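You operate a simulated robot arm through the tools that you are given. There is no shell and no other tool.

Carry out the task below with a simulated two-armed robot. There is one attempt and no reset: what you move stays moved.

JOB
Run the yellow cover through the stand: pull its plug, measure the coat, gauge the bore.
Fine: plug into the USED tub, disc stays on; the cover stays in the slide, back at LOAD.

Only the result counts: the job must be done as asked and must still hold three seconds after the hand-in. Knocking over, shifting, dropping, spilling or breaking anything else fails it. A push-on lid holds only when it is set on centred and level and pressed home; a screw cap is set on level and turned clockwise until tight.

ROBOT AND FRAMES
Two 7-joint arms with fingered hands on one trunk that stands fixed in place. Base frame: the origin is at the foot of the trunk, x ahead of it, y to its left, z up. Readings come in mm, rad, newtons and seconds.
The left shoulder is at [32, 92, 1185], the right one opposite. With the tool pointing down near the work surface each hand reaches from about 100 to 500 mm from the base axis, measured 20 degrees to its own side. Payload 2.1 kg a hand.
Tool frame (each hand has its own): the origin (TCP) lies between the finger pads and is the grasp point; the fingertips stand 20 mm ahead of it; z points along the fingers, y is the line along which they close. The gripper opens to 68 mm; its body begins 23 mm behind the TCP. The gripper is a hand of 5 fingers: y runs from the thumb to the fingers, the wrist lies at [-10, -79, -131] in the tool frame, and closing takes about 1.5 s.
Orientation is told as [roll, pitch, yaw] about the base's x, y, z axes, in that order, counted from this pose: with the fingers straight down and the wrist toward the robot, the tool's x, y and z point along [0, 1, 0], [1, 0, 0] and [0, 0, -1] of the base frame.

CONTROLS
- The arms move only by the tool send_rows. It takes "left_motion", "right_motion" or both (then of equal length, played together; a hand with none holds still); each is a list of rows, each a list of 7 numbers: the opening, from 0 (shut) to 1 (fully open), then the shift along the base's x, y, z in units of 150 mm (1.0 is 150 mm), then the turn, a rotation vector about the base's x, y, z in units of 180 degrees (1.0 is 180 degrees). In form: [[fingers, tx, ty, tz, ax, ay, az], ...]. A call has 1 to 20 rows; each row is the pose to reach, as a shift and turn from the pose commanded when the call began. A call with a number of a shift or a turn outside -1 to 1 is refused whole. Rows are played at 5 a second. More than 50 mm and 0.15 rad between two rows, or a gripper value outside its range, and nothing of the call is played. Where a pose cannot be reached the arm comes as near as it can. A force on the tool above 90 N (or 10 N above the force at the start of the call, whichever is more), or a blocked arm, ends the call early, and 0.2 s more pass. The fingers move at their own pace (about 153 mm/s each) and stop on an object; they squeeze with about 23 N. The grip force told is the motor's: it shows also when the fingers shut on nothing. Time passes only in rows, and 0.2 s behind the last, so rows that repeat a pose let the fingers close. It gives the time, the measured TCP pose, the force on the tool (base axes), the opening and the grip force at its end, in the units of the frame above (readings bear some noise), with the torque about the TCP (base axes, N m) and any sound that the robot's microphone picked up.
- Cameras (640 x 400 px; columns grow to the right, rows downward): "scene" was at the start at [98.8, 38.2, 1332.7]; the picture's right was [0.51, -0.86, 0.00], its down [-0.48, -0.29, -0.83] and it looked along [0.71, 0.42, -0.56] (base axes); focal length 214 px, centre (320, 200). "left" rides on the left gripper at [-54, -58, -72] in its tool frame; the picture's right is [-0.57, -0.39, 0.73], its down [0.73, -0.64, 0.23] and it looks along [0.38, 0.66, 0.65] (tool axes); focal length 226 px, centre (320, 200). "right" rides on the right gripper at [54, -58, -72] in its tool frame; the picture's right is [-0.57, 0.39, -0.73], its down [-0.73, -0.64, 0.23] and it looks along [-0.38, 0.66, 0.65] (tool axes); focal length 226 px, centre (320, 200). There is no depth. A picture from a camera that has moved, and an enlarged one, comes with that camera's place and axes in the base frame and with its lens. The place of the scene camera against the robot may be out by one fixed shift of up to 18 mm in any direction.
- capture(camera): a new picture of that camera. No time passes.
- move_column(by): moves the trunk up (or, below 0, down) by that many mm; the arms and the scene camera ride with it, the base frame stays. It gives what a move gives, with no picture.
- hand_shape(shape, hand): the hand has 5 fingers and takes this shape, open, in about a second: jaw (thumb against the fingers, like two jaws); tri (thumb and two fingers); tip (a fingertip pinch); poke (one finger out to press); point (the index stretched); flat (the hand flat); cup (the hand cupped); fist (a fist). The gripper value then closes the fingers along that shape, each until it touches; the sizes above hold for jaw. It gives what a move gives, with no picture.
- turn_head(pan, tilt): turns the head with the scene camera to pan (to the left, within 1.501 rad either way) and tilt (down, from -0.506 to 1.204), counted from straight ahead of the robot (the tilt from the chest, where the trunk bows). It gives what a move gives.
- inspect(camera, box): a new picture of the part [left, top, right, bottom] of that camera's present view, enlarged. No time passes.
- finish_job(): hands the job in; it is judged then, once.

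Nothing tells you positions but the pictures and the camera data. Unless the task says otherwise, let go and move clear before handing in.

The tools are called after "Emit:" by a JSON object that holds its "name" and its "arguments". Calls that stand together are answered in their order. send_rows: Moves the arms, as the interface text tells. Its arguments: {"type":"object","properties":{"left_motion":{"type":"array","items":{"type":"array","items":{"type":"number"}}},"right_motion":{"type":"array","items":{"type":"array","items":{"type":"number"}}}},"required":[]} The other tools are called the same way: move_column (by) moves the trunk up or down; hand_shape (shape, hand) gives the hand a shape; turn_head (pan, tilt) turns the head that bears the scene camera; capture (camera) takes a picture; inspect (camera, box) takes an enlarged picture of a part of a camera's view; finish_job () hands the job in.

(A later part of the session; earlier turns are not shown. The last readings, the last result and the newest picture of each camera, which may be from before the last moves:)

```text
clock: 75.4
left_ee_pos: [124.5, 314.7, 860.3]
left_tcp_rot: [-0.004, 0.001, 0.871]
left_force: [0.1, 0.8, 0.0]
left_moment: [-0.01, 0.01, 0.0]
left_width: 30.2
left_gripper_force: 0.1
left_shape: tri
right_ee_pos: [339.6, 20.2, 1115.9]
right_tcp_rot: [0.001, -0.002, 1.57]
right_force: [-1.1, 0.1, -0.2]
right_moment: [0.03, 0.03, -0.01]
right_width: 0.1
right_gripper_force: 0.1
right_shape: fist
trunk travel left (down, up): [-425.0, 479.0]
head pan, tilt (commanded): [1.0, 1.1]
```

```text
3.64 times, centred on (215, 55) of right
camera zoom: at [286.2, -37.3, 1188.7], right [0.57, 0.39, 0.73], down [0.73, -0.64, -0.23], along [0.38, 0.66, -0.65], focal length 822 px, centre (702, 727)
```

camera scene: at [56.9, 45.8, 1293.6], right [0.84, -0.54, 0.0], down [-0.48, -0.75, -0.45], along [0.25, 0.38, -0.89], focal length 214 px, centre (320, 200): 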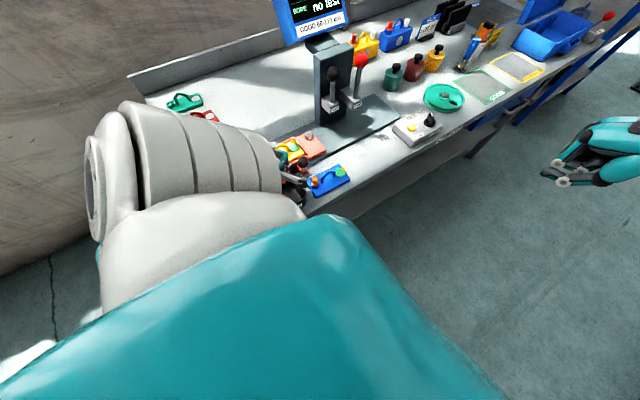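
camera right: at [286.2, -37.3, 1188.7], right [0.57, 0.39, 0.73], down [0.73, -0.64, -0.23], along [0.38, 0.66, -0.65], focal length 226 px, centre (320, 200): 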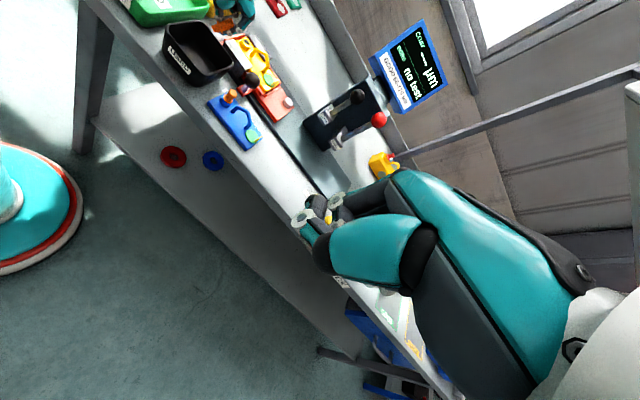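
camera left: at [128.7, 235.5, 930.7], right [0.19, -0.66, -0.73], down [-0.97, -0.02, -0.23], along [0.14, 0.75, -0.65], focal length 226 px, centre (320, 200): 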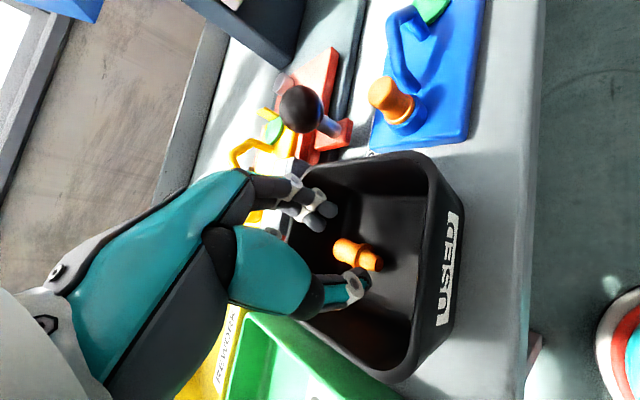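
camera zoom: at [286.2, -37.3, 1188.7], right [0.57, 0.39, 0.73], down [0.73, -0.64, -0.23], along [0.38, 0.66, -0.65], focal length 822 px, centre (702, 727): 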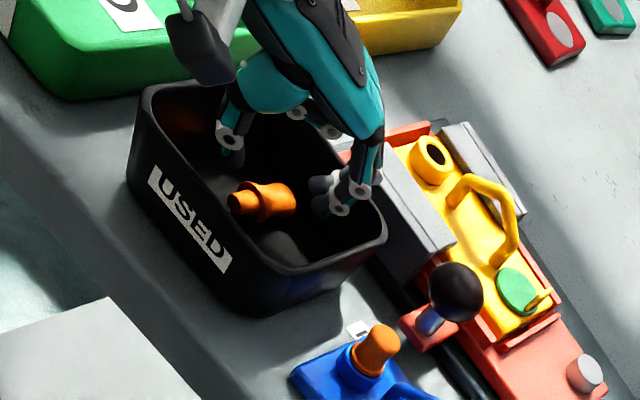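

The plug is lying in the USED tub. I'll rise out of the tub carefully and go back above the slide knob with a jaw grip.

Emit:
{"name": "send_rows", "arguments": {"left_motion": [[0.45, 0, 0, 0.1, 0, 0, 0], [0.45, 0, 0, 0.22, 0, 0, 0], [0.45, 0.06, 0.1, 0.35, 0, 0, -0.03], [0.6, 0.16, 0.18, 0.45, 0, 0, -0.075], [0.8, 0.28, 0.25, 0.55, 0, 0, -0.12], [1, 0.4, 0.25, 0.62, 0, 0, -0.165], [1, 0.5, 0.25, 0.62, 0, 0, -0.21], [1, 0.54, 0.25, 0.62, 0, 0, -0.255], [1, 0.54, 0.25, 0.62, 0, 0, -0.277], [1, 0.54, 0.25, 0.62, 0, 0, -0.277]]}}

Emit:
{"name": "hand_shape", "arguments": {"hand": "left", "shape": "jaw"}}

Emit:
{"name": "capture", "arguments": {"camera": "left"}}

Emit:
{"name": "inspect", "arguments": {"camera": "right", "box": [150, 0, 350, 150]}}

```text
clock: 77.6
left_ee_pos: [206.4, 352.8, 953.0]
left_tcp_rot: [-0.004, 0.001, 0.0]
left_force: [0.3, 0.7, -0.3]
left_moment: [0.01, 0.05, -0.02]
left_width: 67.7
left_gripper_force: 0.1
left_shape: tri
right_ee_pos: [340.0, 20.6, 1117.5]
right_tcp_rot: [0.0, 0.001, 1.571]
right_force: [-0.1, -0.7, 0.5]
right_moment: [-0.01, 0.05, 0.05]
right_width: 0.0
right_gripper_force: 0.1
right_shape: fist
trunk travel left (down, up): [-425.0, 479.0]
head pan, tilt (commanded): [1.0, 1.1]
```

```text
clock: 78.5
left_ee_pos: [206.4, 352.9, 952.2]
left_tcp_rot: [-0.003, 0.0, 0.003]
left_force: [0.3, 0.3, -0.1]
left_moment: [-0.01, -0.05, -0.03]
left_width: 67.8
left_gripper_force: 0.0
left_shape: jaw
right_ee_pos: [339.9, 20.6, 1117.1]
right_tcp_rot: [-0.001, -0.001, 1.572]
right_force: [-0.3, -0.9, 0.5]
right_moment: [0.05, 0.0, -0.02]
right_width: 0.1
right_gripper_force: 0.0
right_shape: fist
trunk travel left (down, up): [-425.0, 479.0]
head pan, tilt (commanded): [1.0, 1.1]
```

```text
taken
camera left: at [148.6, 298.1, 1023.5], right [-0.39, -0.57, -0.73], down [-0.64, 0.73, -0.23], along [0.66, 0.38, -0.65], focal length 226 px, centre (320, 200)
```

left: 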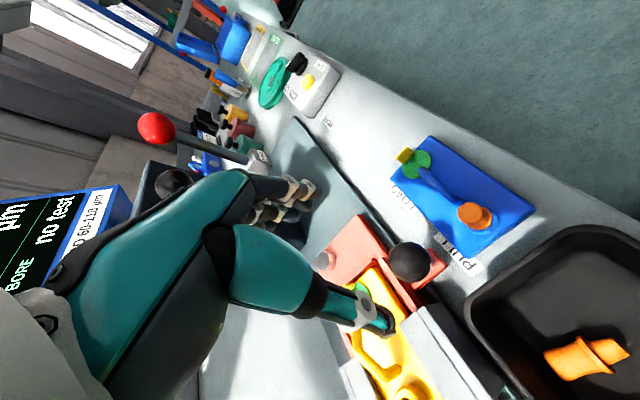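

```text
2.67 times, centred on (250, 75) of right
camera zoom: at [286.2, -37.2, 1188.6], right [0.57, 0.39, 0.73], down [0.73, -0.64, -0.23], along [0.38, 0.66, -0.65], focal length 603 px, centre (507, 533)
```

zoom: 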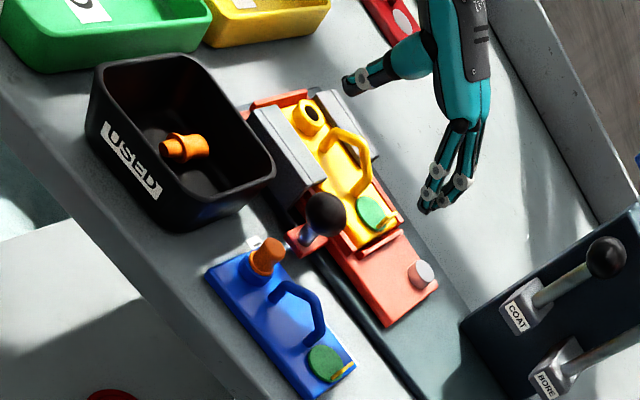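

Emit:
{"name": "send_rows", "arguments": {"left_motion": [[1, 0, 0.005, -0.2, 0, 0, 0], [1, 0, 0.005, -0.4, 0, 0, 0], [1, 0, 0.005, -0.6, 0, 0, 0], [1, 0, 0.005, -0.67, 0, 0, 0], [0.5, 0, 0.005, -0.67, 0, 0, 0], [0.2, 0, 0.005, -0.67, 0, 0, 0], [0, 0, 0.005, -0.67, 0, 0, 0], [0, 0, 0.005, -0.67, 0, 0, 0], [0, 0, 0.005, -0.67, 0, 0, 0]]}}

Emit:
{"name": "inspect", "arguments": {"camera": "right", "box": [205, 30, 315, 130]}}

```text
clock: 80.5
left_ee_pos: [206.7, 348.6, 847.9]
left_tcp_rot: [-0.005, 0.007, 0.0]
left_force: [21.6, -27.9, -2.1]
left_moment: [-0.04, -0.31, -0.19]
left_width: 3.6
left_gripper_force: 22.2
left_shape: jaw
right_ee_pos: [342.4, 17.6, 1116.4]
right_tcp_rot: [0.002, -0.003, 1.57]
right_force: [0.5, -0.1, -0.9]
right_moment: [0.02, 0.02, -0.02]
right_width: 0.3
right_gripper_force: 0.1
right_shape: fist
trunk travel left (down, up): [-425.0, 479.0]
head pan, tilt (commanded): [1.0, 1.1]
```

```text
4.00 times, centred on (260, 80) of right
camera zoom: at [288.5, -40.7, 1187.3], right [0.57, 0.39, 0.73], down [0.73, -0.64, -0.23], along [0.38, 0.67, -0.65], focal length 904 px, centre (560, 680)
```

zoom: 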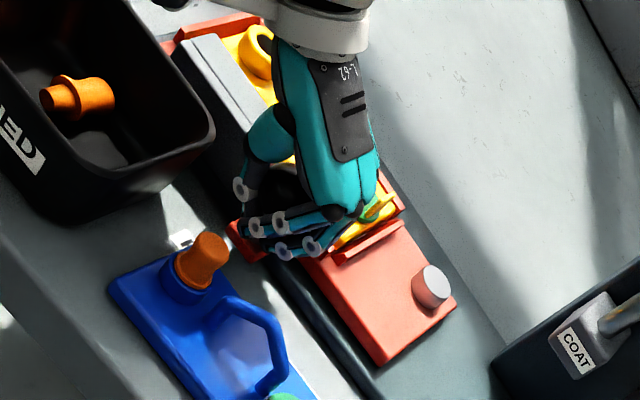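

The grip closed low around the stem with side load (22/−28 N). I'll reopen, come up 4 mm and re-grip more gently centred on the ball.

Emit:
{"name": "send_rows", "arguments": {"left_motion": [[0.4, 0, 0, 0, 0, 0, 0], [1, 0, 0, 0, 0, 0, 0], [1, 0, 0, 0.01, 0, 0, 0], [1, 0, 0, 0.02, 0, 0, 0], [1, 0, 0, 0.02, 0, 0, 0]]}}

Emit:
{"name": "capture", "arguments": {"camera": "left"}}

Emit:
{"name": "inspect", "arguments": {"camera": "right", "box": [205, 30, 315, 130]}}

```text
clock: 81.7
left_ee_pos: [207.5, 353.1, 852.6]
left_tcp_rot: [-0.001, 0.001, 0.001]
left_force: [1.6, -0.1, 0.0]
left_moment: [0.0, -0.07, 0.02]
left_width: 65.5
left_gripper_force: 0.0
left_shape: jaw
right_ee_pos: [340.8, 20.3, 1115.7]
right_tcp_rot: [-0.001, 0.002, 1.572]
right_force: [0.5, -0.2, 0.7]
right_moment: [-0.01, 0.0, 0.0]
right_width: 0.0
right_gripper_force: 0.0
right_shape: fist
trunk travel left (down, up): [-425.0, 479.0]
head pan, tilt (commanded): [1.0, 1.1]
```

```text
taken
camera left: at [148.1, 299.2, 923.8], right [-0.39, -0.57, -0.73], down [-0.64, 0.73, -0.23], along [0.66, 0.38, -0.65], focal length 226 px, centre (320, 200)
```

left: 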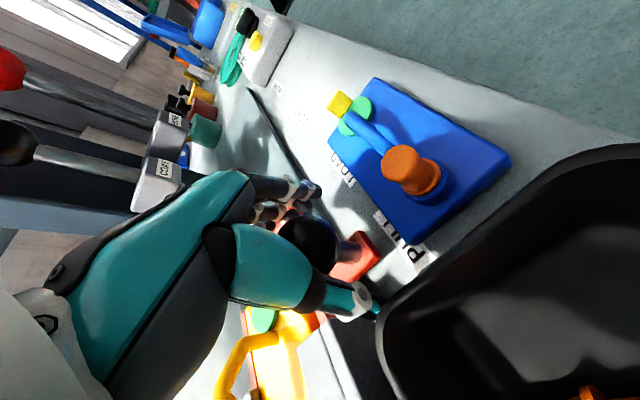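

```text
4.00 times, centred on (260, 80) of right
camera zoom: at [286.5, -37.1, 1188.6], right [0.57, 0.39, 0.73], down [0.73, -0.64, -0.23], along [0.38, 0.66, -0.65], focal length 904 px, centre (560, 680)
```

zoom: 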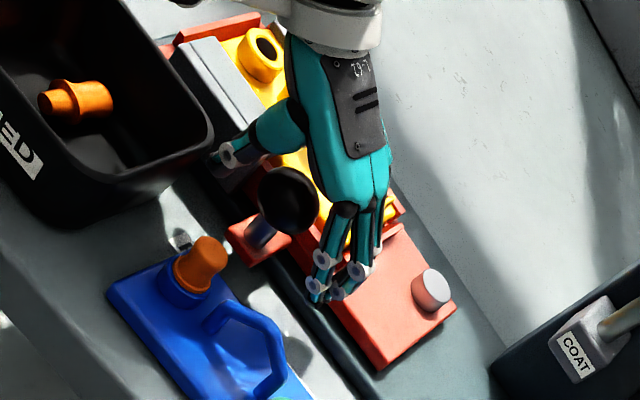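

The open thumb comes close to the tub's corner here, so I'll shift the hand +8 mm in x before closing on the ball.

Emit:
{"name": "send_rows", "arguments": {"left_motion": [[1, 0.03, 0.005, 0, 0, 0, 0], [1, 0.06, 0.005, 0, 0, 0, 0], [0.6, 0.06, 0.005, 0, 0, 0, 0], [0.3, 0.06, 0.005, 0, 0, 0, 0], [0, 0.06, 0.005, 0, 0, 0, 0], [0, 0.06, 0.005, 0, 0, 0, 0], [0, 0.06, 0.005, 0, 0, 0, 0]]}}

Emit:
{"name": "inspect", "arguments": {"camera": "right", "box": [205, 30, 315, 130]}}

```text
clock: 83.3
left_ee_pos: [216.0, 354.4, 852.8]
left_tcp_rot: [-0.003, 0.0, 0.001]
left_force: [-5.1, -3.5, -8.3]
left_moment: [0.1, -0.25, -0.06]
left_width: 11.5
left_gripper_force: 22.9
left_shape: jaw
right_ee_pos: [340.1, 20.5, 1117.2]
right_tcp_rot: [0.001, -0.001, 1.572]
right_force: [-0.2, 0.3, -0.1]
right_moment: [0.01, 0.02, -0.01]
right_width: 0.0
right_gripper_force: 0.1
right_shape: fist
trunk travel left (down, up): [-425.0, 479.0]
head pan, tilt (commanded): [1.0, 1.1]
```

```text
4.00 times, centred on (260, 80) of right
camera zoom: at [285.9, -37.3, 1188.6], right [0.57, 0.39, 0.73], down [0.73, -0.64, -0.23], along [0.38, 0.66, -0.65], focal length 904 px, centre (560, 680)
```

zoom: 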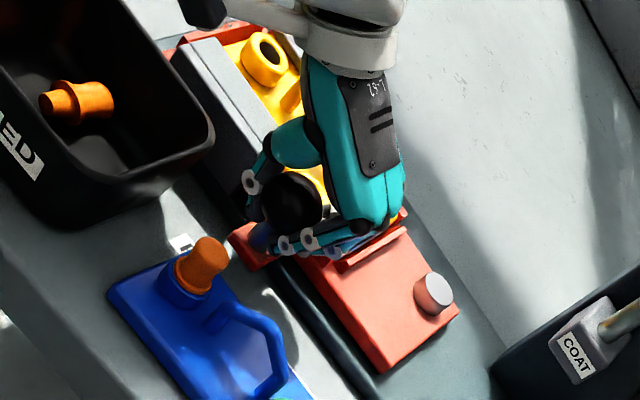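

Emit:
{"name": "send_rows", "arguments": {"left_motion": [[0, 0.1, 0, 0, 0, 0, 0], [0, 0.25, 0, 0, 0, 0, 0], [0, 0.4, 0, 0, 0, 0, 0], [0, 0.55, 0, 0, 0, 0, 0], [0, 0.7, 0, 0, 0, 0, 0], [0, 0.85, 0, 0, 0, 0, 0], [0, 0.95, 0, 0, 0, 0, 0], [0, 0.95, 0, 0, 0, 0, 0]]}}

Emit:
{"name": "capture", "arguments": {"camera": "right"}}

Emit:
{"name": "capture", "arguments": {"camera": "left"}}

Emit:
{"name": "capture", "arguments": {"camera": "scene"}}

```text
clock: 85.1
left_ee_pos: [356.3, 353.2, 853.4]
left_tcp_rot: [-0.004, 0.0, 0.003]
left_force: [0.3, -0.4, -7.5]
left_moment: [0.08, -0.25, -0.04]
left_width: 10.3
left_gripper_force: 23.1
left_shape: jaw
right_ee_pos: [340.5, 21.9, 1117.2]
right_tcp_rot: [-0.001, 0.001, 1.571]
right_force: [-0.2, -0.1, 1.1]
right_moment: [-0.02, 0.0, 0.02]
right_width: 0.0
right_gripper_force: 0.0
right_shape: fist
trunk travel left (down, up): [-425.0, 479.0]
head pan, tilt (commanded): [1.0, 1.1]
```

```text
taken
camera right: at [286.7, -36.9, 1188.5], right [0.57, 0.39, 0.73], down [0.73, -0.64, -0.23], along [0.38, 0.66, -0.65], focal length 226 px, centre (320, 200)
```

right: 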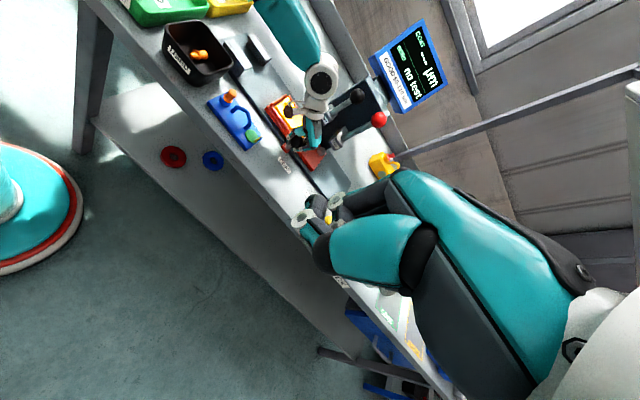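

```text
taken
camera left: at [299.1, 299.3, 924.7], right [-0.39, -0.57, -0.73], down [-0.64, 0.73, -0.23], along [0.66, 0.38, -0.65], focal length 226 px, centre (320, 200)
```

left: 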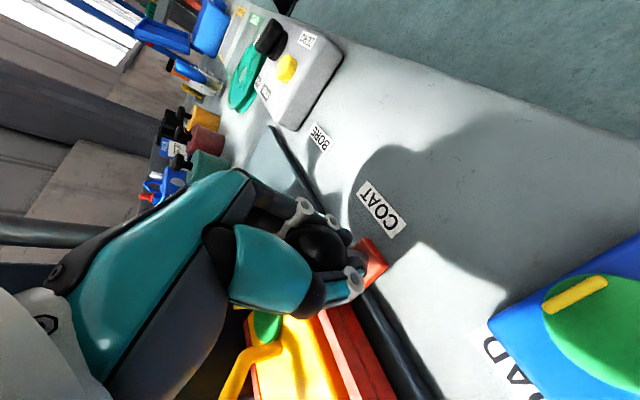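

```text
taken
camera scene: at [57.5, 46.2, 1293.5], right [0.84, -0.54, 0.0], down [-0.48, -0.75, -0.45], along [0.24, 0.38, -0.89], focal length 214 px, centre (320, 200)
```

scene: 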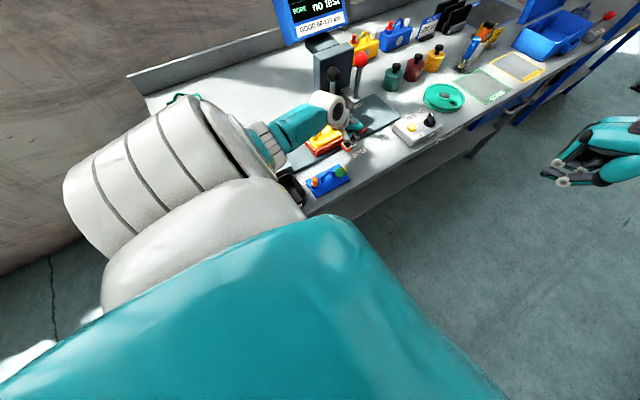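

Emit:
{"name": "send_rows", "arguments": {"left_motion": [[0, 0.06, 0, 0, 0, 0, 0], [0, 0.12, 0, 0, 0, 0, 0], [0, 0.161, 0, 0, 0, 0, 0], [0, 0.161, 0, 0, 0, 0, 0]]}}

Emit:
{"name": "capture", "arguments": {"camera": "left"}}

Emit:
{"name": "inspect", "arguments": {"camera": "right", "box": [230, 60, 440, 190]}}

Emit:
{"name": "inspect", "arguments": {"camera": "scene", "box": [280, 70, 400, 180]}}

```text
clock: 86.1
left_ee_pos: [382.5, 352.3, 853.1]
left_tcp_rot: [-0.004, 0.0, 0.002]
left_force: [2.5, 1.8, -6.3]
left_moment: [0.09, -0.22, -0.01]
left_width: 10.4
left_gripper_force: 22.9
left_shape: jaw
right_ee_pos: [341.3, 20.3, 1115.9]
right_tcp_rot: [0.002, 0.002, 1.571]
right_force: [0.2, -1.0, 0.0]
right_moment: [-0.01, 0.01, 0.0]
right_width: 0.1
right_gripper_force: 0.0
right_shape: fist
trunk travel left (down, up): [-425.0, 479.0]
head pan, tilt (commanded): [1.0, 1.1]
```

```text
taken
camera left: at [324.2, 298.9, 924.6], right [-0.39, -0.57, -0.73], down [-0.64, 0.73, -0.23], along [0.66, 0.38, -0.65], focal length 226 px, centre (320, 200)
```

left: 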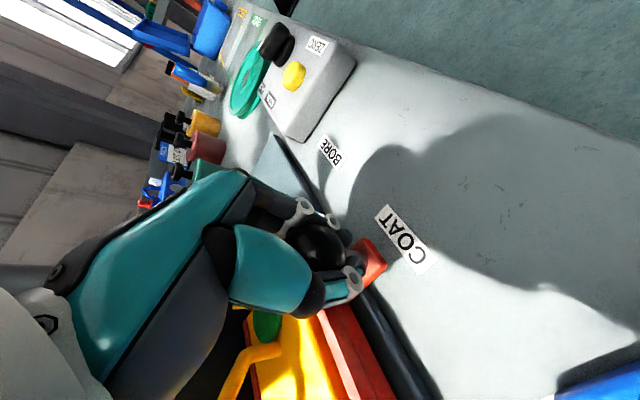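

```text
3.05 times, centred on (335, 125) of right
camera zoom: at [287.0, -36.7, 1188.4], right [0.57, 0.39, 0.73], down [0.73, -0.64, -0.23], along [0.38, 0.66, -0.65], focal length 689 px, centre (274, 429)
```

zoom: 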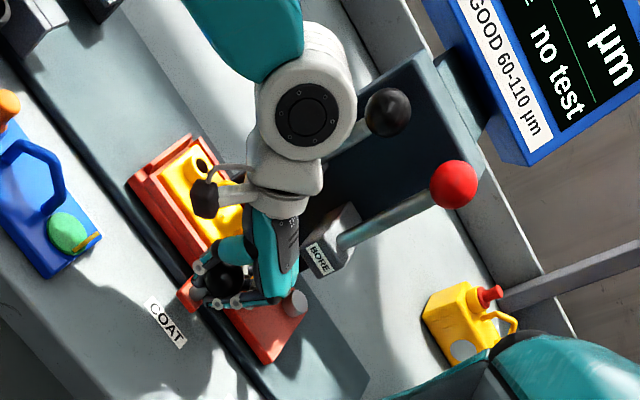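

```text
3.64 times, centred on (340, 125) of scene
camera zoom: at [57.8, 46.5, 1293.5], right [0.84, -0.54, 0.0], down [-0.48, -0.75, -0.45], along [0.24, 0.38, -0.89], focal length 780 px, centre (247, 473)
```

zoom: 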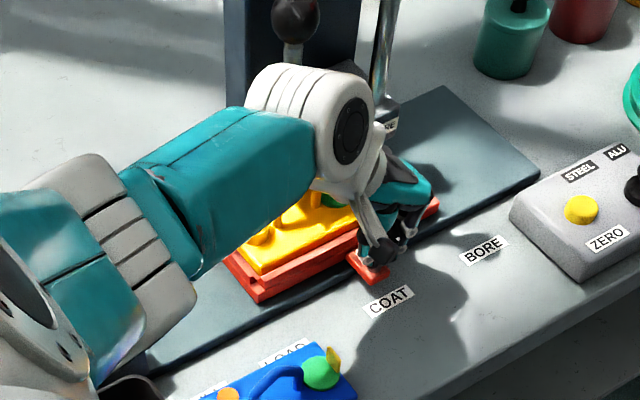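

The knob foot is lined up with the COAT mark (ball at x≈383). I'll open, rise and back off to look at the COAT lever and display.

Emit:
{"name": "send_rows", "arguments": {"left_motion": [[0.4, 0, 0, 0, 0, 0, 0], [1, 0, 0, 0, 0, 0, 0], [1, 0, 0, 0, 0, 0, 0], [1, 0, -0.02, 0.15, 0, 0, 0], [1, 0, -0.08, 0.4, 0, 0, 0], [1, -0.1, -0.2, 0.65, 0, 0, 0], [1, -0.25, -0.3, 0.9, 0, 0, 0], [1, -0.25, -0.3, 0.9, 0, 0, 0]]}}

Emit:
{"name": "capture", "arguments": {"camera": "left"}}

Emit:
{"name": "inspect", "arguments": {"camera": "right", "box": [230, 60, 440, 190]}}

Emit:
{"name": "inspect", "arguments": {"camera": "scene", "box": [280, 60, 420, 180]}}

```text
clock: 87.9
left_ee_pos: [342.7, 311.9, 985.2]
left_tcp_rot: [-0.005, 0.0, 0.001]
left_force: [-0.6, -0.5, 0.2]
left_moment: [-0.01, 0.02, 0.03]
left_width: 67.9
left_gripper_force: 0.0
left_shape: jaw
right_ee_pos: [340.3, 20.8, 1117.9]
right_tcp_rot: [0.0, 0.0, 1.572]
right_force: [-1.0, 0.2, 0.3]
right_moment: [-0.04, 0.0, 0.0]
right_width: 0.0
right_gripper_force: 0.0
right_shape: fist
trunk travel left (down, up): [-425.0, 479.0]
head pan, tilt (commanded): [1.0, 1.1]
```

```text
taken
camera left: at [284.1, 257.4, 1056.3], right [-0.39, -0.57, -0.73], down [-0.64, 0.73, -0.23], along [0.66, 0.38, -0.65], focal length 226 px, centre (320, 200)
```

left: 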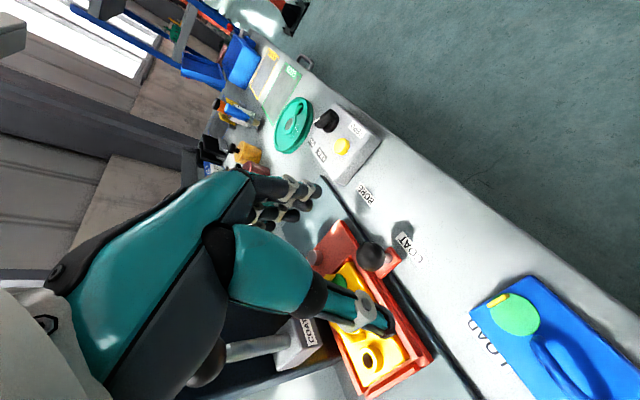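

```text
3.05 times, centred on (335, 125) of right
camera zoom: at [286.2, -37.2, 1188.6], right [0.57, 0.39, 0.73], down [0.73, -0.64, -0.23], along [0.38, 0.66, -0.65], focal length 689 px, centre (274, 429)
```

zoom: 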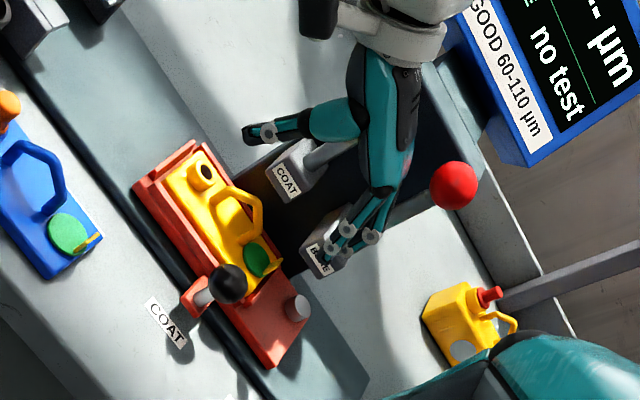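

```text
3.33 times, centred on (350, 120) of scene
camera zoom: at [56.9, 45.8, 1293.5], right [0.84, -0.54, 0.0], down [-0.48, -0.75, -0.45], along [0.25, 0.38, -0.89], focal length 715 px, centre (220, 467)
```

zoom: 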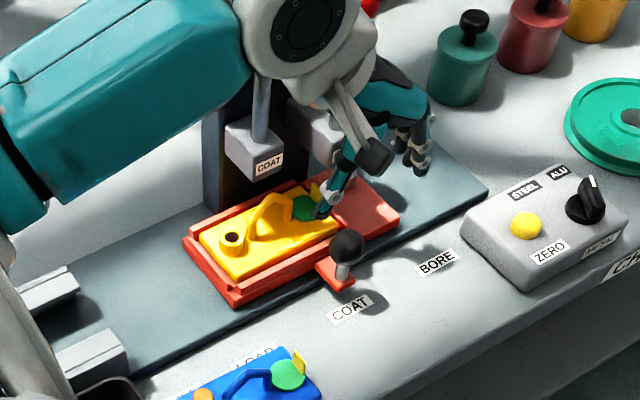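

Emit:
{"name": "send_rows", "arguments": {"left_motion": [[1, -0.2, -0.05, 0.1, 0, 0, 0], [1, -0.45, -0.1, 0.2, 0, 0, 0], [1, -0.7, -0.1, 0.3, 0, 0, 0], [1, -0.95, -0.1, 0.4, 0, 0, 0], [1, -0.95, -0.1, 0.4, 0, 0, 0]]}}

Emit:
{"name": "inspect", "arguments": {"camera": "right", "box": [280, 60, 440, 180]}}

Emit:
{"name": "capture", "arguments": {"camera": "left"}}

Emit:
{"name": "turn_head", "arguments": {"pan": 1.0, "tilt": 0.75}}

Emit:
{"name": "capture", "arguments": {"camera": "scene"}}

```text
clock: 89.1
left_ee_pos: [201.8, 294.8, 1045.0]
left_tcp_rot: [-0.002, 0.001, 0.0]
left_force: [0.4, -0.4, 0.5]
left_moment: [0.0, -0.03, 0.01]
left_width: 67.8
left_gripper_force: 0.0
left_shape: jaw
right_ee_pos: [341.2, 21.2, 1117.0]
right_tcp_rot: [0.001, -0.001, 1.571]
right_force: [0.0, -0.5, -0.5]
right_moment: [0.0, 0.0, 0.05]
right_width: 0.1
right_gripper_force: 0.1
right_shape: fist
trunk travel left (down, up): [-425.0, 479.0]
head pan, tilt (commanded): [1.0, 1.1]
```

```text
3.33 times, centred on (360, 120) of right
camera zoom: at [286.1, -37.2, 1188.7], right [0.57, 0.39, 0.73], down [0.73, -0.64, -0.23], along [0.38, 0.66, -0.65], focal length 754 px, centre (187, 467)
```

zoom: 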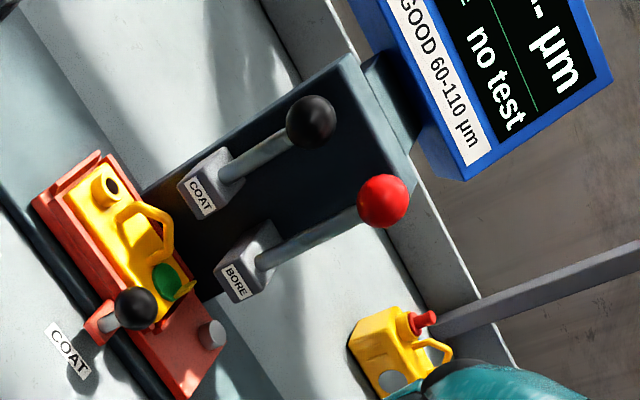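

```text
taken
camera left: at [143.1, 240.8, 1116.9], right [-0.39, -0.57, -0.72], down [-0.64, 0.73, -0.23], along [0.66, 0.37, -0.65], focal length 226 px, centre (320, 200)
```

left: 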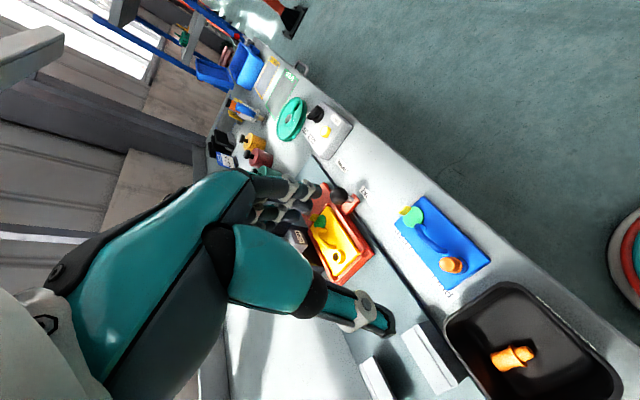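

```text
clock: 89.9
left_ee_pos: [202.4, 295.0, 1045.8]
left_tcp_rot: [-0.006, -0.001, -0.002]
left_force: [0.0, -0.8, 0.6]
left_moment: [0.0, -0.04, 0.01]
left_width: 67.9
left_gripper_force: 0.0
left_shape: jaw
right_ee_pos: [339.6, 19.5, 1117.0]
right_tcp_rot: [0.0, 0.001, 1.571]
right_force: [-0.1, 0.1, 0.9]
right_moment: [0.02, -0.01, -0.02]
right_width: 0.0
right_gripper_force: 0.0
right_shape: fist
trunk travel left (down, up): [-425.0, 479.0]
head pan, tilt (commanded): [1.0, 0.75]
```

```text
taken
camera scene: at [67.5, 62.4, 1319.2], right [0.84, -0.54, 0.0], down [-0.37, -0.57, -0.73], along [0.39, 0.61, -0.68], focal length 214 px, centre (320, 200)
```

scene: 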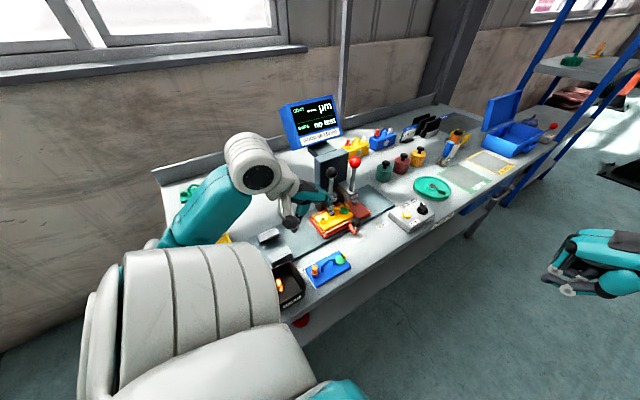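

Emit:
{"name": "inspect", "arguments": {"camera": "scene", "box": [290, 130, 400, 240]}}

Emit:
{"name": "inspect", "arguments": {"camera": "scene", "box": [270, 80, 370, 170]}}

```text
3.64 times, centred on (345, 185) of scene
camera zoom: at [67.5, 62.4, 1319.2], right [0.84, -0.54, 0.0], down [-0.37, -0.57, -0.73], along [0.39, 0.61, -0.68], focal length 780 px, centre (229, 254)
```

zoom: 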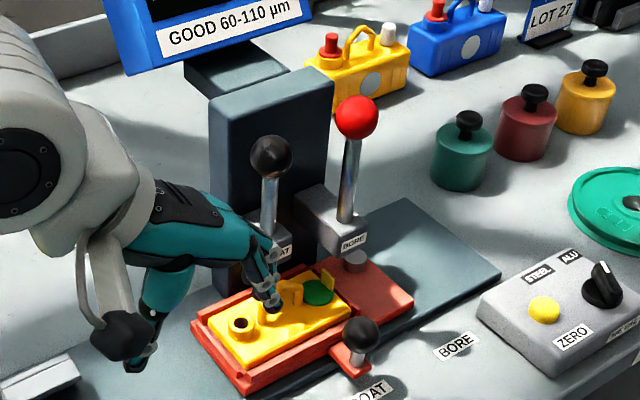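

```text
4.44 times, centred on (320, 125) of scene
camera zoom: at [67.5, 62.4, 1319.2], right [0.84, -0.54, 0.0], down [-0.37, -0.57, -0.73], along [0.39, 0.61, -0.68], focal length 953 px, centre (320, 533)
```

zoom: 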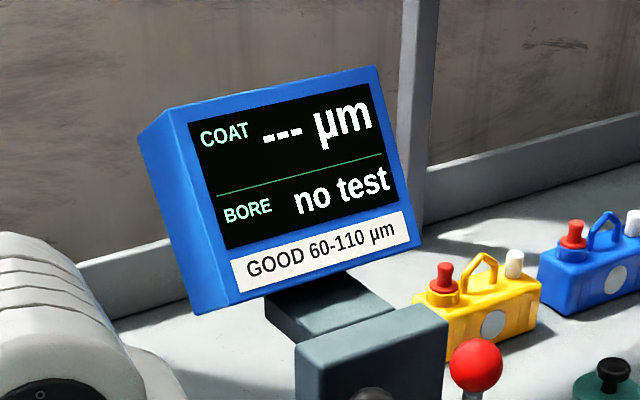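

Now the gauges: both levers stand nearly upright (black COAT knob ≈(350, 445, 988), red BORE knob ≈(412, 426, 1012)) in front of the post. I'll turn the left hand horizontal, pointing +y, to grasp the black COAT knob from the front and pull it toward me.

Emit:
{"name": "send_rows", "arguments": {"left_motion": [[1, 0.05, 0.02, 0, 0.0414, -0.0055, -0.0055], [1, 0.12, 0.04, 0, 0.0828, -0.0109, -0.0109], [1, 0.2, 0.06, 0, 0.1242, -0.0164, -0.0164], [1, 0.28, 0.08, 0, 0.1656, -0.0218, -0.0218], [1, 0.36, 0.1, 0, 0.207, -0.0273, -0.0273], [1, 0.45, 0.12, -0.05, 0.2484, -0.0327, -0.0327], [1, 0.54, 0.14, -0.1, 0.2898, -0.0382, -0.0382], [1, 0.63, 0.16, -0.15, 0.3312, -0.0436, -0.0436], [1, 0.72, 0.18, -0.2, 0.3726, -0.0491, -0.0491], [1, 0.8, 0.22, -0.25, 0.414, -0.0545, -0.0545], [1, 0.85, 0.28, -0.3, 0.4554, -0.06, -0.06], [1, 0.87, 0.34, -0.33, 0.4968, -0.0654, -0.0654], [1, 0.87, 0.34, -0.33, 0.4968, -0.0654, -0.0654]]}}

Emit:
{"name": "capture", "arguments": {"camera": "left"}}

Emit:
{"name": "inspect", "arguments": {"camera": "right", "box": [230, 30, 440, 190]}}

Emit:
{"name": "capture", "arguments": {"camera": "scene"}}

```text
clock: 92.7
left_ee_pos: [334.1, 345.8, 997.0]
left_tcp_rot: [1.569, 0.001, -0.264]
left_force: [0.3, -0.7, 0.0]
left_moment: [0.01, -0.01, -0.04]
left_width: 68.0
left_gripper_force: 0.0
left_shape: jaw
left hand out of reach, approached as far as the arm can: row 1, 2, 3, 4, 5, 6
right_ee_pos: [340.5, 21.4, 1116.4]
right_tcp_rot: [0.0, 0.0, 1.571]
right_force: [0.6, 0.9, 1.2]
right_moment: [0.0, -0.05, -0.04]
right_width: 0.3
right_gripper_force: 0.1
right_shape: fist
trunk travel left (down, up): [-425.0, 479.0]
head pan, tilt (commanded): [1.0, 0.75]
```

```text
taken
camera left: at [259.4, 290.9, 942.2], right [-0.18, 0.8, -0.57], down [-0.56, 0.39, 0.73], along [0.81, 0.45, 0.38], focal length 226 px, centre (320, 200)
```

left: 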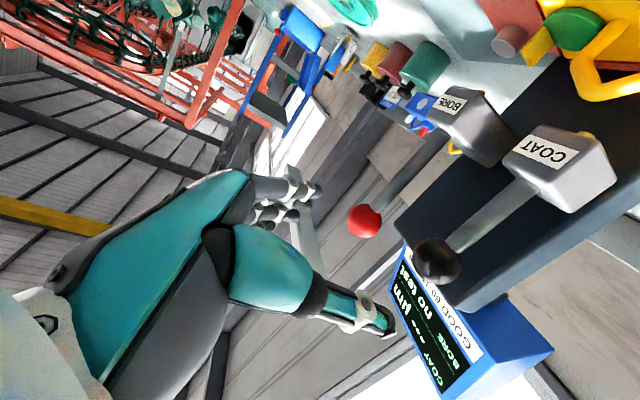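

```text
2.50 times, centred on (335, 110) of right
camera zoom: at [286.2, -37.2, 1188.6], right [0.57, 0.39, 0.73], down [0.73, -0.64, -0.23], along [0.38, 0.66, -0.65], focal length 565 px, centre (282, 425)
```

zoom: 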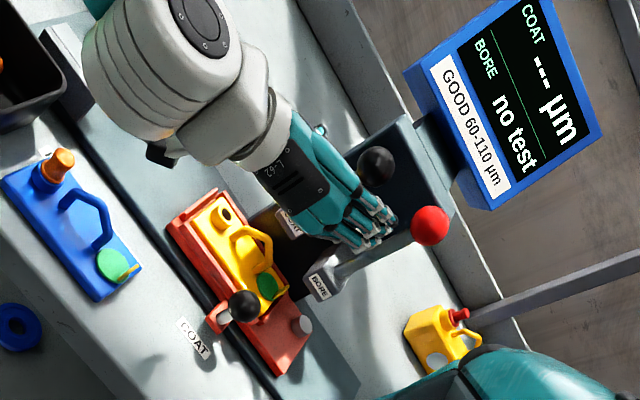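

```text
taken
camera scene: at [67.6, 62.5, 1319.3], right [0.84, -0.54, 0.0], down [-0.37, -0.57, -0.73], along [0.4, 0.62, -0.68], focal length 214 px, centre (320, 200)
```

scene: 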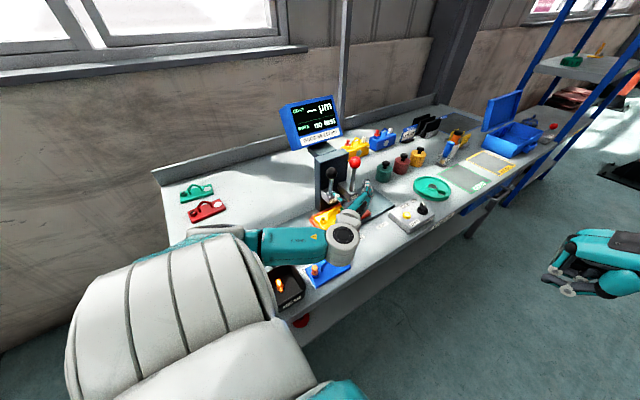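

The hand is horizontal in front of the levers. Knob positions refined: COAT (352, 447, 988), BORE (412, 425, 1012). I'll advance with the fingers either side of the black knob.

Emit:
{"name": "send_rows", "arguments": {"left_motion": [[0.85, 0.06, 0.15, -0.06, 0, 0, 0], [0.85, 0.1, 0.35, -0.087, 0, 0, 0], [0.85, 0.103, 0.48, -0.087, 0, 0, 0], [0.85, 0.103, 0.48, -0.087, 0, 0, 0]]}}

Emit:
{"name": "capture", "arguments": {"camera": "left"}}

Emit:
{"name": "inspect", "arguments": {"camera": "right", "box": [260, 50, 420, 170]}}

Emit:
{"name": "inspect", "arguments": {"camera": "scene", "box": [290, 130, 400, 240]}}

```text
clock: 93.7
left_ee_pos: [348.4, 420.3, 984.9]
left_tcp_rot: [1.567, -0.001, -0.261]
left_force: [0.3, -0.1, -0.9]
left_moment: [0.02, 0.0, -0.02]
left_width: 57.7
left_gripper_force: 0.1
left_shape: jaw
right_ee_pos: [339.5, 20.0, 1118.3]
right_tcp_rot: [0.0, 0.0, 1.571]
right_force: [-0.4, 0.7, 0.1]
right_moment: [-0.01, 0.0, 0.0]
right_width: 0.0
right_gripper_force: 0.0
right_shape: fist
trunk travel left (down, up): [-425.0, 479.0]
head pan, tilt (commanded): [1.0, 0.75]
```

```text
taken
camera left: at [273.2, 364.5, 928.9], right [-0.18, 0.8, -0.57], down [-0.56, 0.39, 0.73], along [0.81, 0.45, 0.38], focal length 226 px, centre (320, 200)
```

left: 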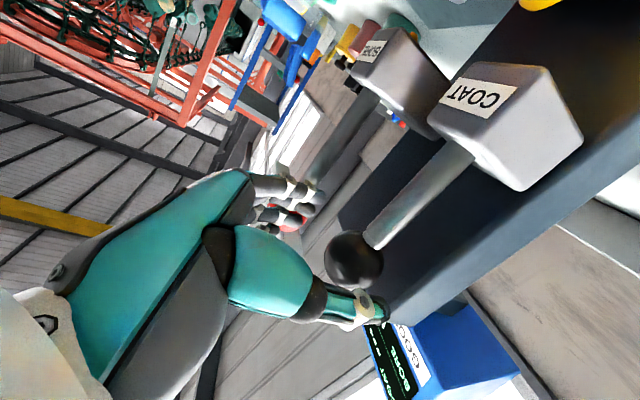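

```text
3.33 times, centred on (340, 110) of right
camera zoom: at [286.3, -37.2, 1188.6], right [0.57, 0.39, 0.73], down [0.73, -0.64, -0.23], along [0.38, 0.66, -0.65], focal length 754 px, centre (253, 500)
```

zoom: 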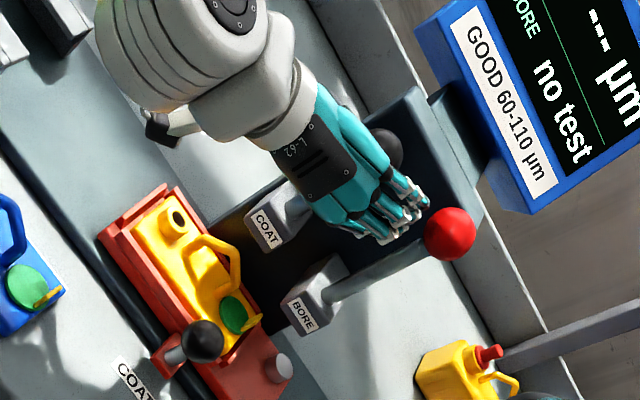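

```text
3.64 times, centred on (345, 185) of scene
camera zoom: at [67.6, 62.5, 1319.3], right [0.84, -0.54, 0.0], down [-0.37, -0.57, -0.73], along [0.4, 0.62, -0.68], focal length 780 px, centre (229, 254)
```

zoom: 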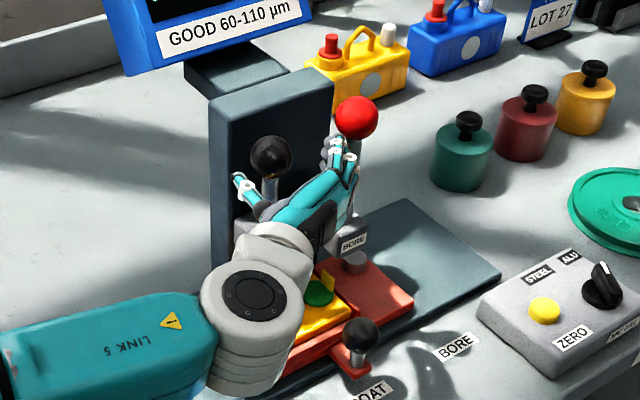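

Emit:
{"name": "send_rows", "arguments": {"left_motion": [[0.85, 0.01, 0.06, 0.01, 0, 0, 0], [0.85, 0.015, 0.12, 0.01, 0, 0, 0], [0.85, 0.015, 0.12, 0.01, 0, 0, 0]]}}

Emit:
{"name": "inspect", "arguments": {"camera": "left", "box": [220, 150, 460, 350]}}

Emit:
{"name": "inspect", "arguments": {"camera": "scene", "box": [300, 130, 380, 210]}}

```text
clock: 94.5
left_ee_pos: [349.4, 435.2, 985.8]
left_tcp_rot: [1.567, -0.001, -0.262]
left_force: [-0.4, 0.5, 0.2]
left_moment: [-0.06, 0.01, -0.02]
left_width: 58.1
left_gripper_force: 0.1
left_shape: jaw
right_ee_pos: [340.5, 20.3, 1116.6]
right_tcp_rot: [0.001, 0.0, 1.57]
right_force: [0.5, 0.6, 0.8]
right_moment: [-0.01, 0.02, 0.01]
right_width: 0.1
right_gripper_force: 0.1
right_shape: fist
trunk travel left (down, up): [-425.0, 479.0]
head pan, tilt (commanded): [1.0, 0.75]
```

```text
2.00 times, centred on (340, 250) of left
camera zoom: at [274.7, 381.2, 930.7], right [-0.18, 0.8, -0.57], down [-0.56, 0.39, 0.73], along [0.81, 0.45, 0.38], focal length 452 px, centre (280, 100)
```

zoom: 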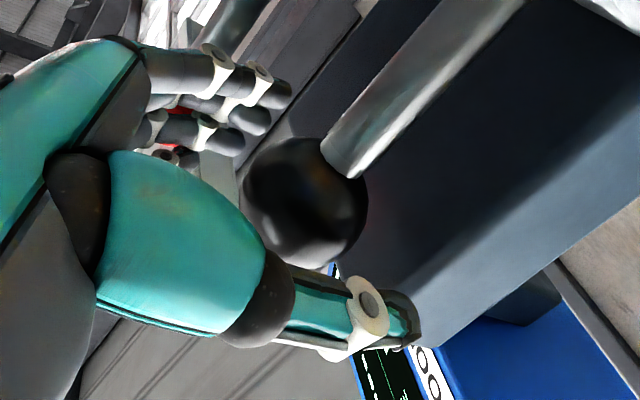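

```text
5.00 times, centred on (340, 170) of scene
camera zoom: at [67.6, 62.5, 1319.3], right [0.84, -0.54, 0.0], down [-0.37, -0.57, -0.73], along [0.4, 0.62, -0.68], focal length 1072 px, centre (220, 350)
```

zoom: 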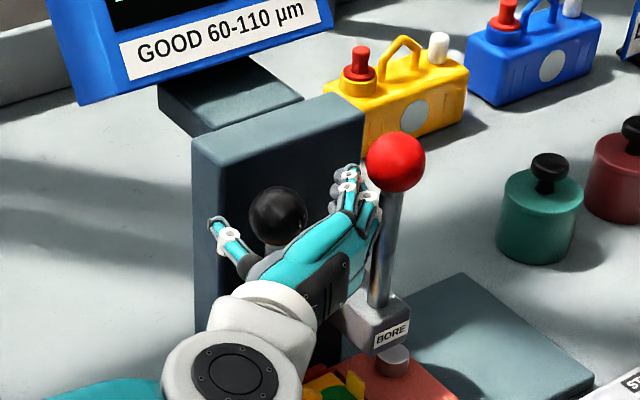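

Emit:
{"name": "send_rows", "arguments": {"left_motion": [[0.5, 0, 0, 0, 0, 0, 0], [0.2, 0, 0, 0, 0, 0, 0], [0, 0, 0, 0, 0, 0, 0], [0, 0, 0, 0, 0, 0, 0], [0, 0, 0, 0, 0, 0, 0]]}}

Emit:
{"name": "inspect", "arguments": {"camera": "left", "box": [220, 150, 460, 350]}}

Emit:
{"name": "inspect", "arguments": {"camera": "scene", "box": [300, 130, 380, 210]}}

```text
clock: 95.7
left_ee_pos: [349.1, 437.3, 985.6]
left_tcp_rot: [1.568, -0.003, -0.263]
left_force: [-3.2, 8.0, -0.9]
left_moment: [0.05, 0.02, 0.06]
left_width: 23.2
left_gripper_force: 23.1
left_shape: jaw
right_ee_pos: [340.5, 22.3, 1118.0]
right_tcp_rot: [-0.001, 0.001, 1.571]
right_force: [-0.3, -0.2, -0.1]
right_moment: [0.01, -0.02, -0.01]
right_width: 0.0
right_gripper_force: 0.0
right_shape: fist
trunk travel left (down, up): [-425.0, 479.0]
head pan, tilt (commanded): [1.0, 0.75]
```

```text
2.00 times, centred on (340, 250) of left
camera zoom: at [274.2, 382.3, 930.4], right [-0.19, 0.8, -0.57], down [-0.56, 0.39, 0.73], along [0.81, 0.45, 0.38], focal length 452 px, centre (280, 100)
```

zoom: 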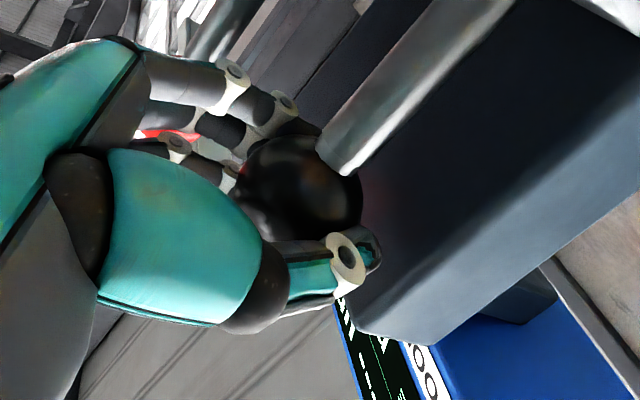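

```text
5.00 times, centred on (340, 170) of scene
camera zoom: at [67.2, 63.8, 1319.2], right [0.84, -0.54, 0.0], down [-0.37, -0.57, -0.73], along [0.4, 0.61, -0.68], focal length 1072 px, centre (220, 350)
```

zoom: 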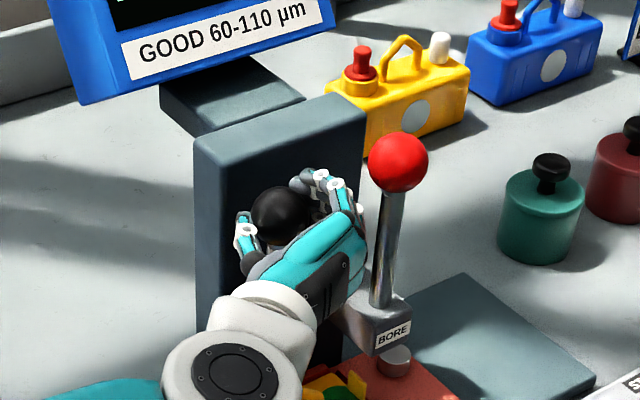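

The knob is held. I'll pull it toward me along its arc about the block pivot, checking force and the display.

Emit:
{"name": "send_rows", "arguments": {"left_motion": [[0, 0, -0.05, 0.012, 0, 0, 0], [0, 0, -0.1, 0.018, 0, 0, 0], [0, 0, -0.153, 0.02, 0, 0, 0], [0, 0, -0.153, 0.02, 0, 0, 0]]}}

Emit:
{"name": "inspect", "arguments": {"camera": "scene", "box": [280, 90, 400, 230]}}

Emit:
{"name": "inspect", "arguments": {"camera": "right", "box": [260, 30, 460, 170]}}

```text
clock: 96.7
left_ee_pos: [349.3, 412.6, 988.9]
left_tcp_rot: [1.566, -0.002, -0.263]
left_force: [-0.1, 0.1, 0.3]
left_moment: [-0.04, 0.03, -0.01]
left_width: 12.8
left_gripper_force: 23.2
left_shape: jaw
right_ee_pos: [341.3, 20.7, 1117.6]
right_tcp_rot: [0.001, 0.0, 1.573]
right_force: [-0.3, 0.9, -0.7]
right_moment: [-0.02, 0.05, -0.02]
right_width: 0.3
right_gripper_force: 0.0
right_shape: fist
trunk travel left (down, up): [-425.0, 479.0]
head pan, tilt (commanded): [1.0, 0.75]
```

```text
2.86 times, centred on (340, 160) of scene
camera zoom: at [67.7, 62.1, 1319.3], right [0.84, -0.54, 0.0], down [-0.37, -0.57, -0.73], along [0.4, 0.61, -0.68], focal length 613 px, centre (263, 314)
```

zoom: 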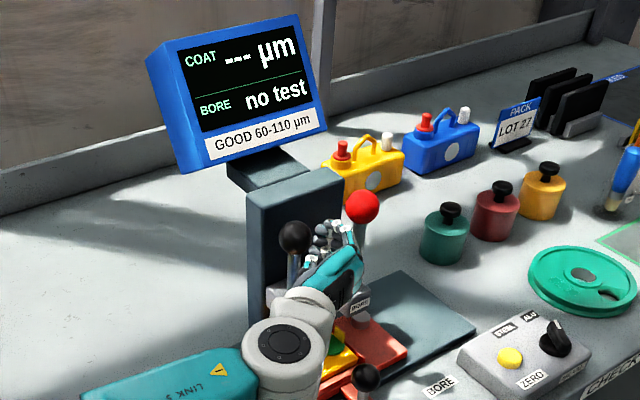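

```text
2.86 times, centred on (360, 100) of right
camera zoom: at [286.3, -37.1, 1188.7], right [0.57, 0.39, 0.73], down [0.73, -0.64, -0.23], along [0.38, 0.66, -0.65], focal length 646 px, centre (206, 486)
```

zoom: 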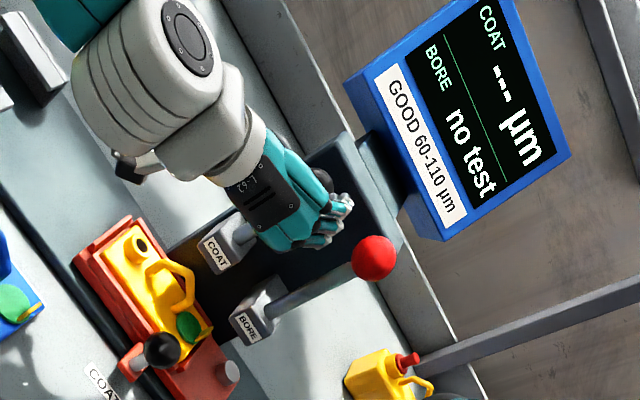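

The fingers slipped off the round knob – the lever needs a firmer hold. I'll back off, drop ~25 mm and close around the rod just below the knob, so fingertips meet behind it.

Emit:
{"name": "send_rows", "arguments": {"left_motion": [[0.3, 0, -0.08, 0, 0, 0, 0], [0.85, 0, -0.2, 0, 0, 0, 0], [0.85, 0, -0.22, -0.09, 0, 0, 0], [0.85, 0, -0.22, -0.18, 0, 0, 0], [0.85, 0, -0.1, -0.18, 0, 0, 0], [0.85, 0, 0.0, -0.18, 0, 0, 0], [0.85, 0, 0.08, -0.18, 0, 0, 0], [0.85, 0, 0.08, -0.18, 0, 0, 0]]}}

Emit:
{"name": "inspect", "arguments": {"camera": "left", "box": [220, 100, 500, 350]}}

Emit:
{"name": "inspect", "arguments": {"camera": "scene", "box": [300, 130, 380, 210]}}

```text
clock: 98.5
left_ee_pos: [350.0, 424.8, 964.6]
left_tcp_rot: [1.569, -0.002, -0.264]
left_force: [0.1, 0.0, 0.5]
left_moment: [0.02, -0.01, 0.0]
left_width: 57.7
left_gripper_force: 0.0
left_shape: jaw
right_ee_pos: [339.6, 20.7, 1115.8]
right_tcp_rot: [0.0, 0.0, 1.572]
right_force: [-0.1, 0.7, 0.5]
right_moment: [0.01, -0.01, -0.01]
right_width: 0.0
right_gripper_force: 0.1
right_shape: fist
trunk travel left (down, up): [-425.0, 479.0]
head pan, tilt (commanded): [1.0, 0.75]
```

```text
1.60 times, centred on (360, 225) of left
camera zoom: at [274.2, 370.4, 909.5], right [-0.18, 0.8, -0.57], down [-0.56, 0.39, 0.73], along [0.81, 0.45, 0.38], focal length 362 px, centre (256, 160)
```

zoom: 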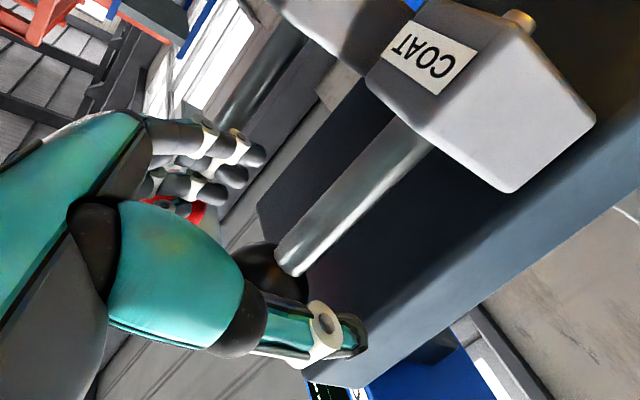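

```text
5.00 times, centred on (340, 170) of scene
camera zoom: at [67.6, 62.5, 1319.3], right [0.84, -0.54, 0.0], down [-0.37, -0.57, -0.73], along [0.4, 0.62, -0.68], focal length 1072 px, centre (220, 350)
```

zoom: 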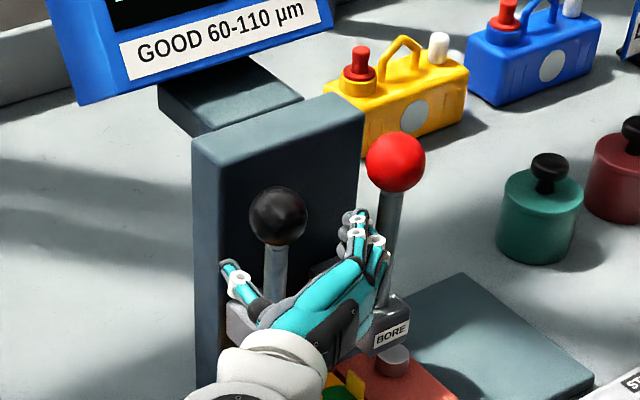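

Emit:
{"name": "send_rows", "arguments": {"left_motion": [[0.85, 0, 0.06, 0, 0, 0, 0], [0.85, 0, 0.12, 0, 0, 0, 0], [0.5, 0, 0.12, 0, 0, 0, 0], [0.2, 0, 0.12, 0, 0, 0, 0], [0, 0, 0.12, 0, 0, 0, 0], [0, 0, 0.12, 0, 0, 0, 0], [0, 0, 0.12, 0, 0, 0, 0]]}}

Emit:
{"name": "inspect", "arguments": {"camera": "left", "box": [220, 100, 500, 350]}}

Emit:
{"name": "inspect", "arguments": {"camera": "scene", "box": [300, 130, 380, 210]}}

```text
clock: 100.1
left_ee_pos: [351.6, 443.1, 964.3]
left_tcp_rot: [1.566, -0.001, -0.264]
left_force: [8.6, 1.0, -1.9]
left_moment: [-0.04, 0.09, -0.01]
left_width: 0.2
left_gripper_force: 22.4
left_shape: jaw
right_ee_pos: [341.4, 20.9, 1117.1]
right_tcp_rot: [0.001, 0.002, 1.571]
right_force: [0.0, 0.2, 0.1]
right_moment: [0.02, 0.03, -0.02]
right_width: 0.0
right_gripper_force: 0.0
right_shape: fist
trunk travel left (down, up): [-425.0, 479.0]
head pan, tilt (commanded): [1.0, 0.75]
```

```text
1.60 times, centred on (360, 225) of left
camera zoom: at [276.7, 388.4, 908.3], right [-0.18, 0.8, -0.57], down [-0.56, 0.39, 0.73], along [0.81, 0.45, 0.38], focal length 362 px, centre (256, 160)
```

zoom: 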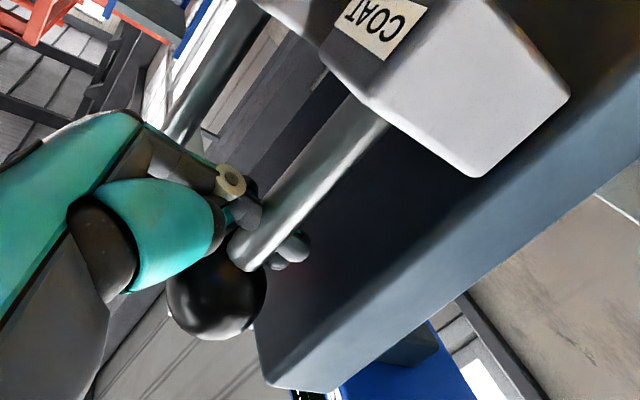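

```text
5.00 times, centred on (340, 170) of scene
camera zoom: at [69.1, 62.7, 1319.2], right [0.84, -0.54, 0.0], down [-0.37, -0.57, -0.73], along [0.39, 0.61, -0.68], focal length 1072 px, centre (220, 350)
```

zoom: 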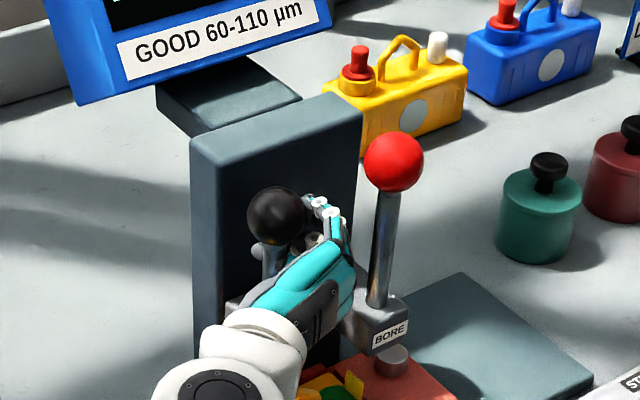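

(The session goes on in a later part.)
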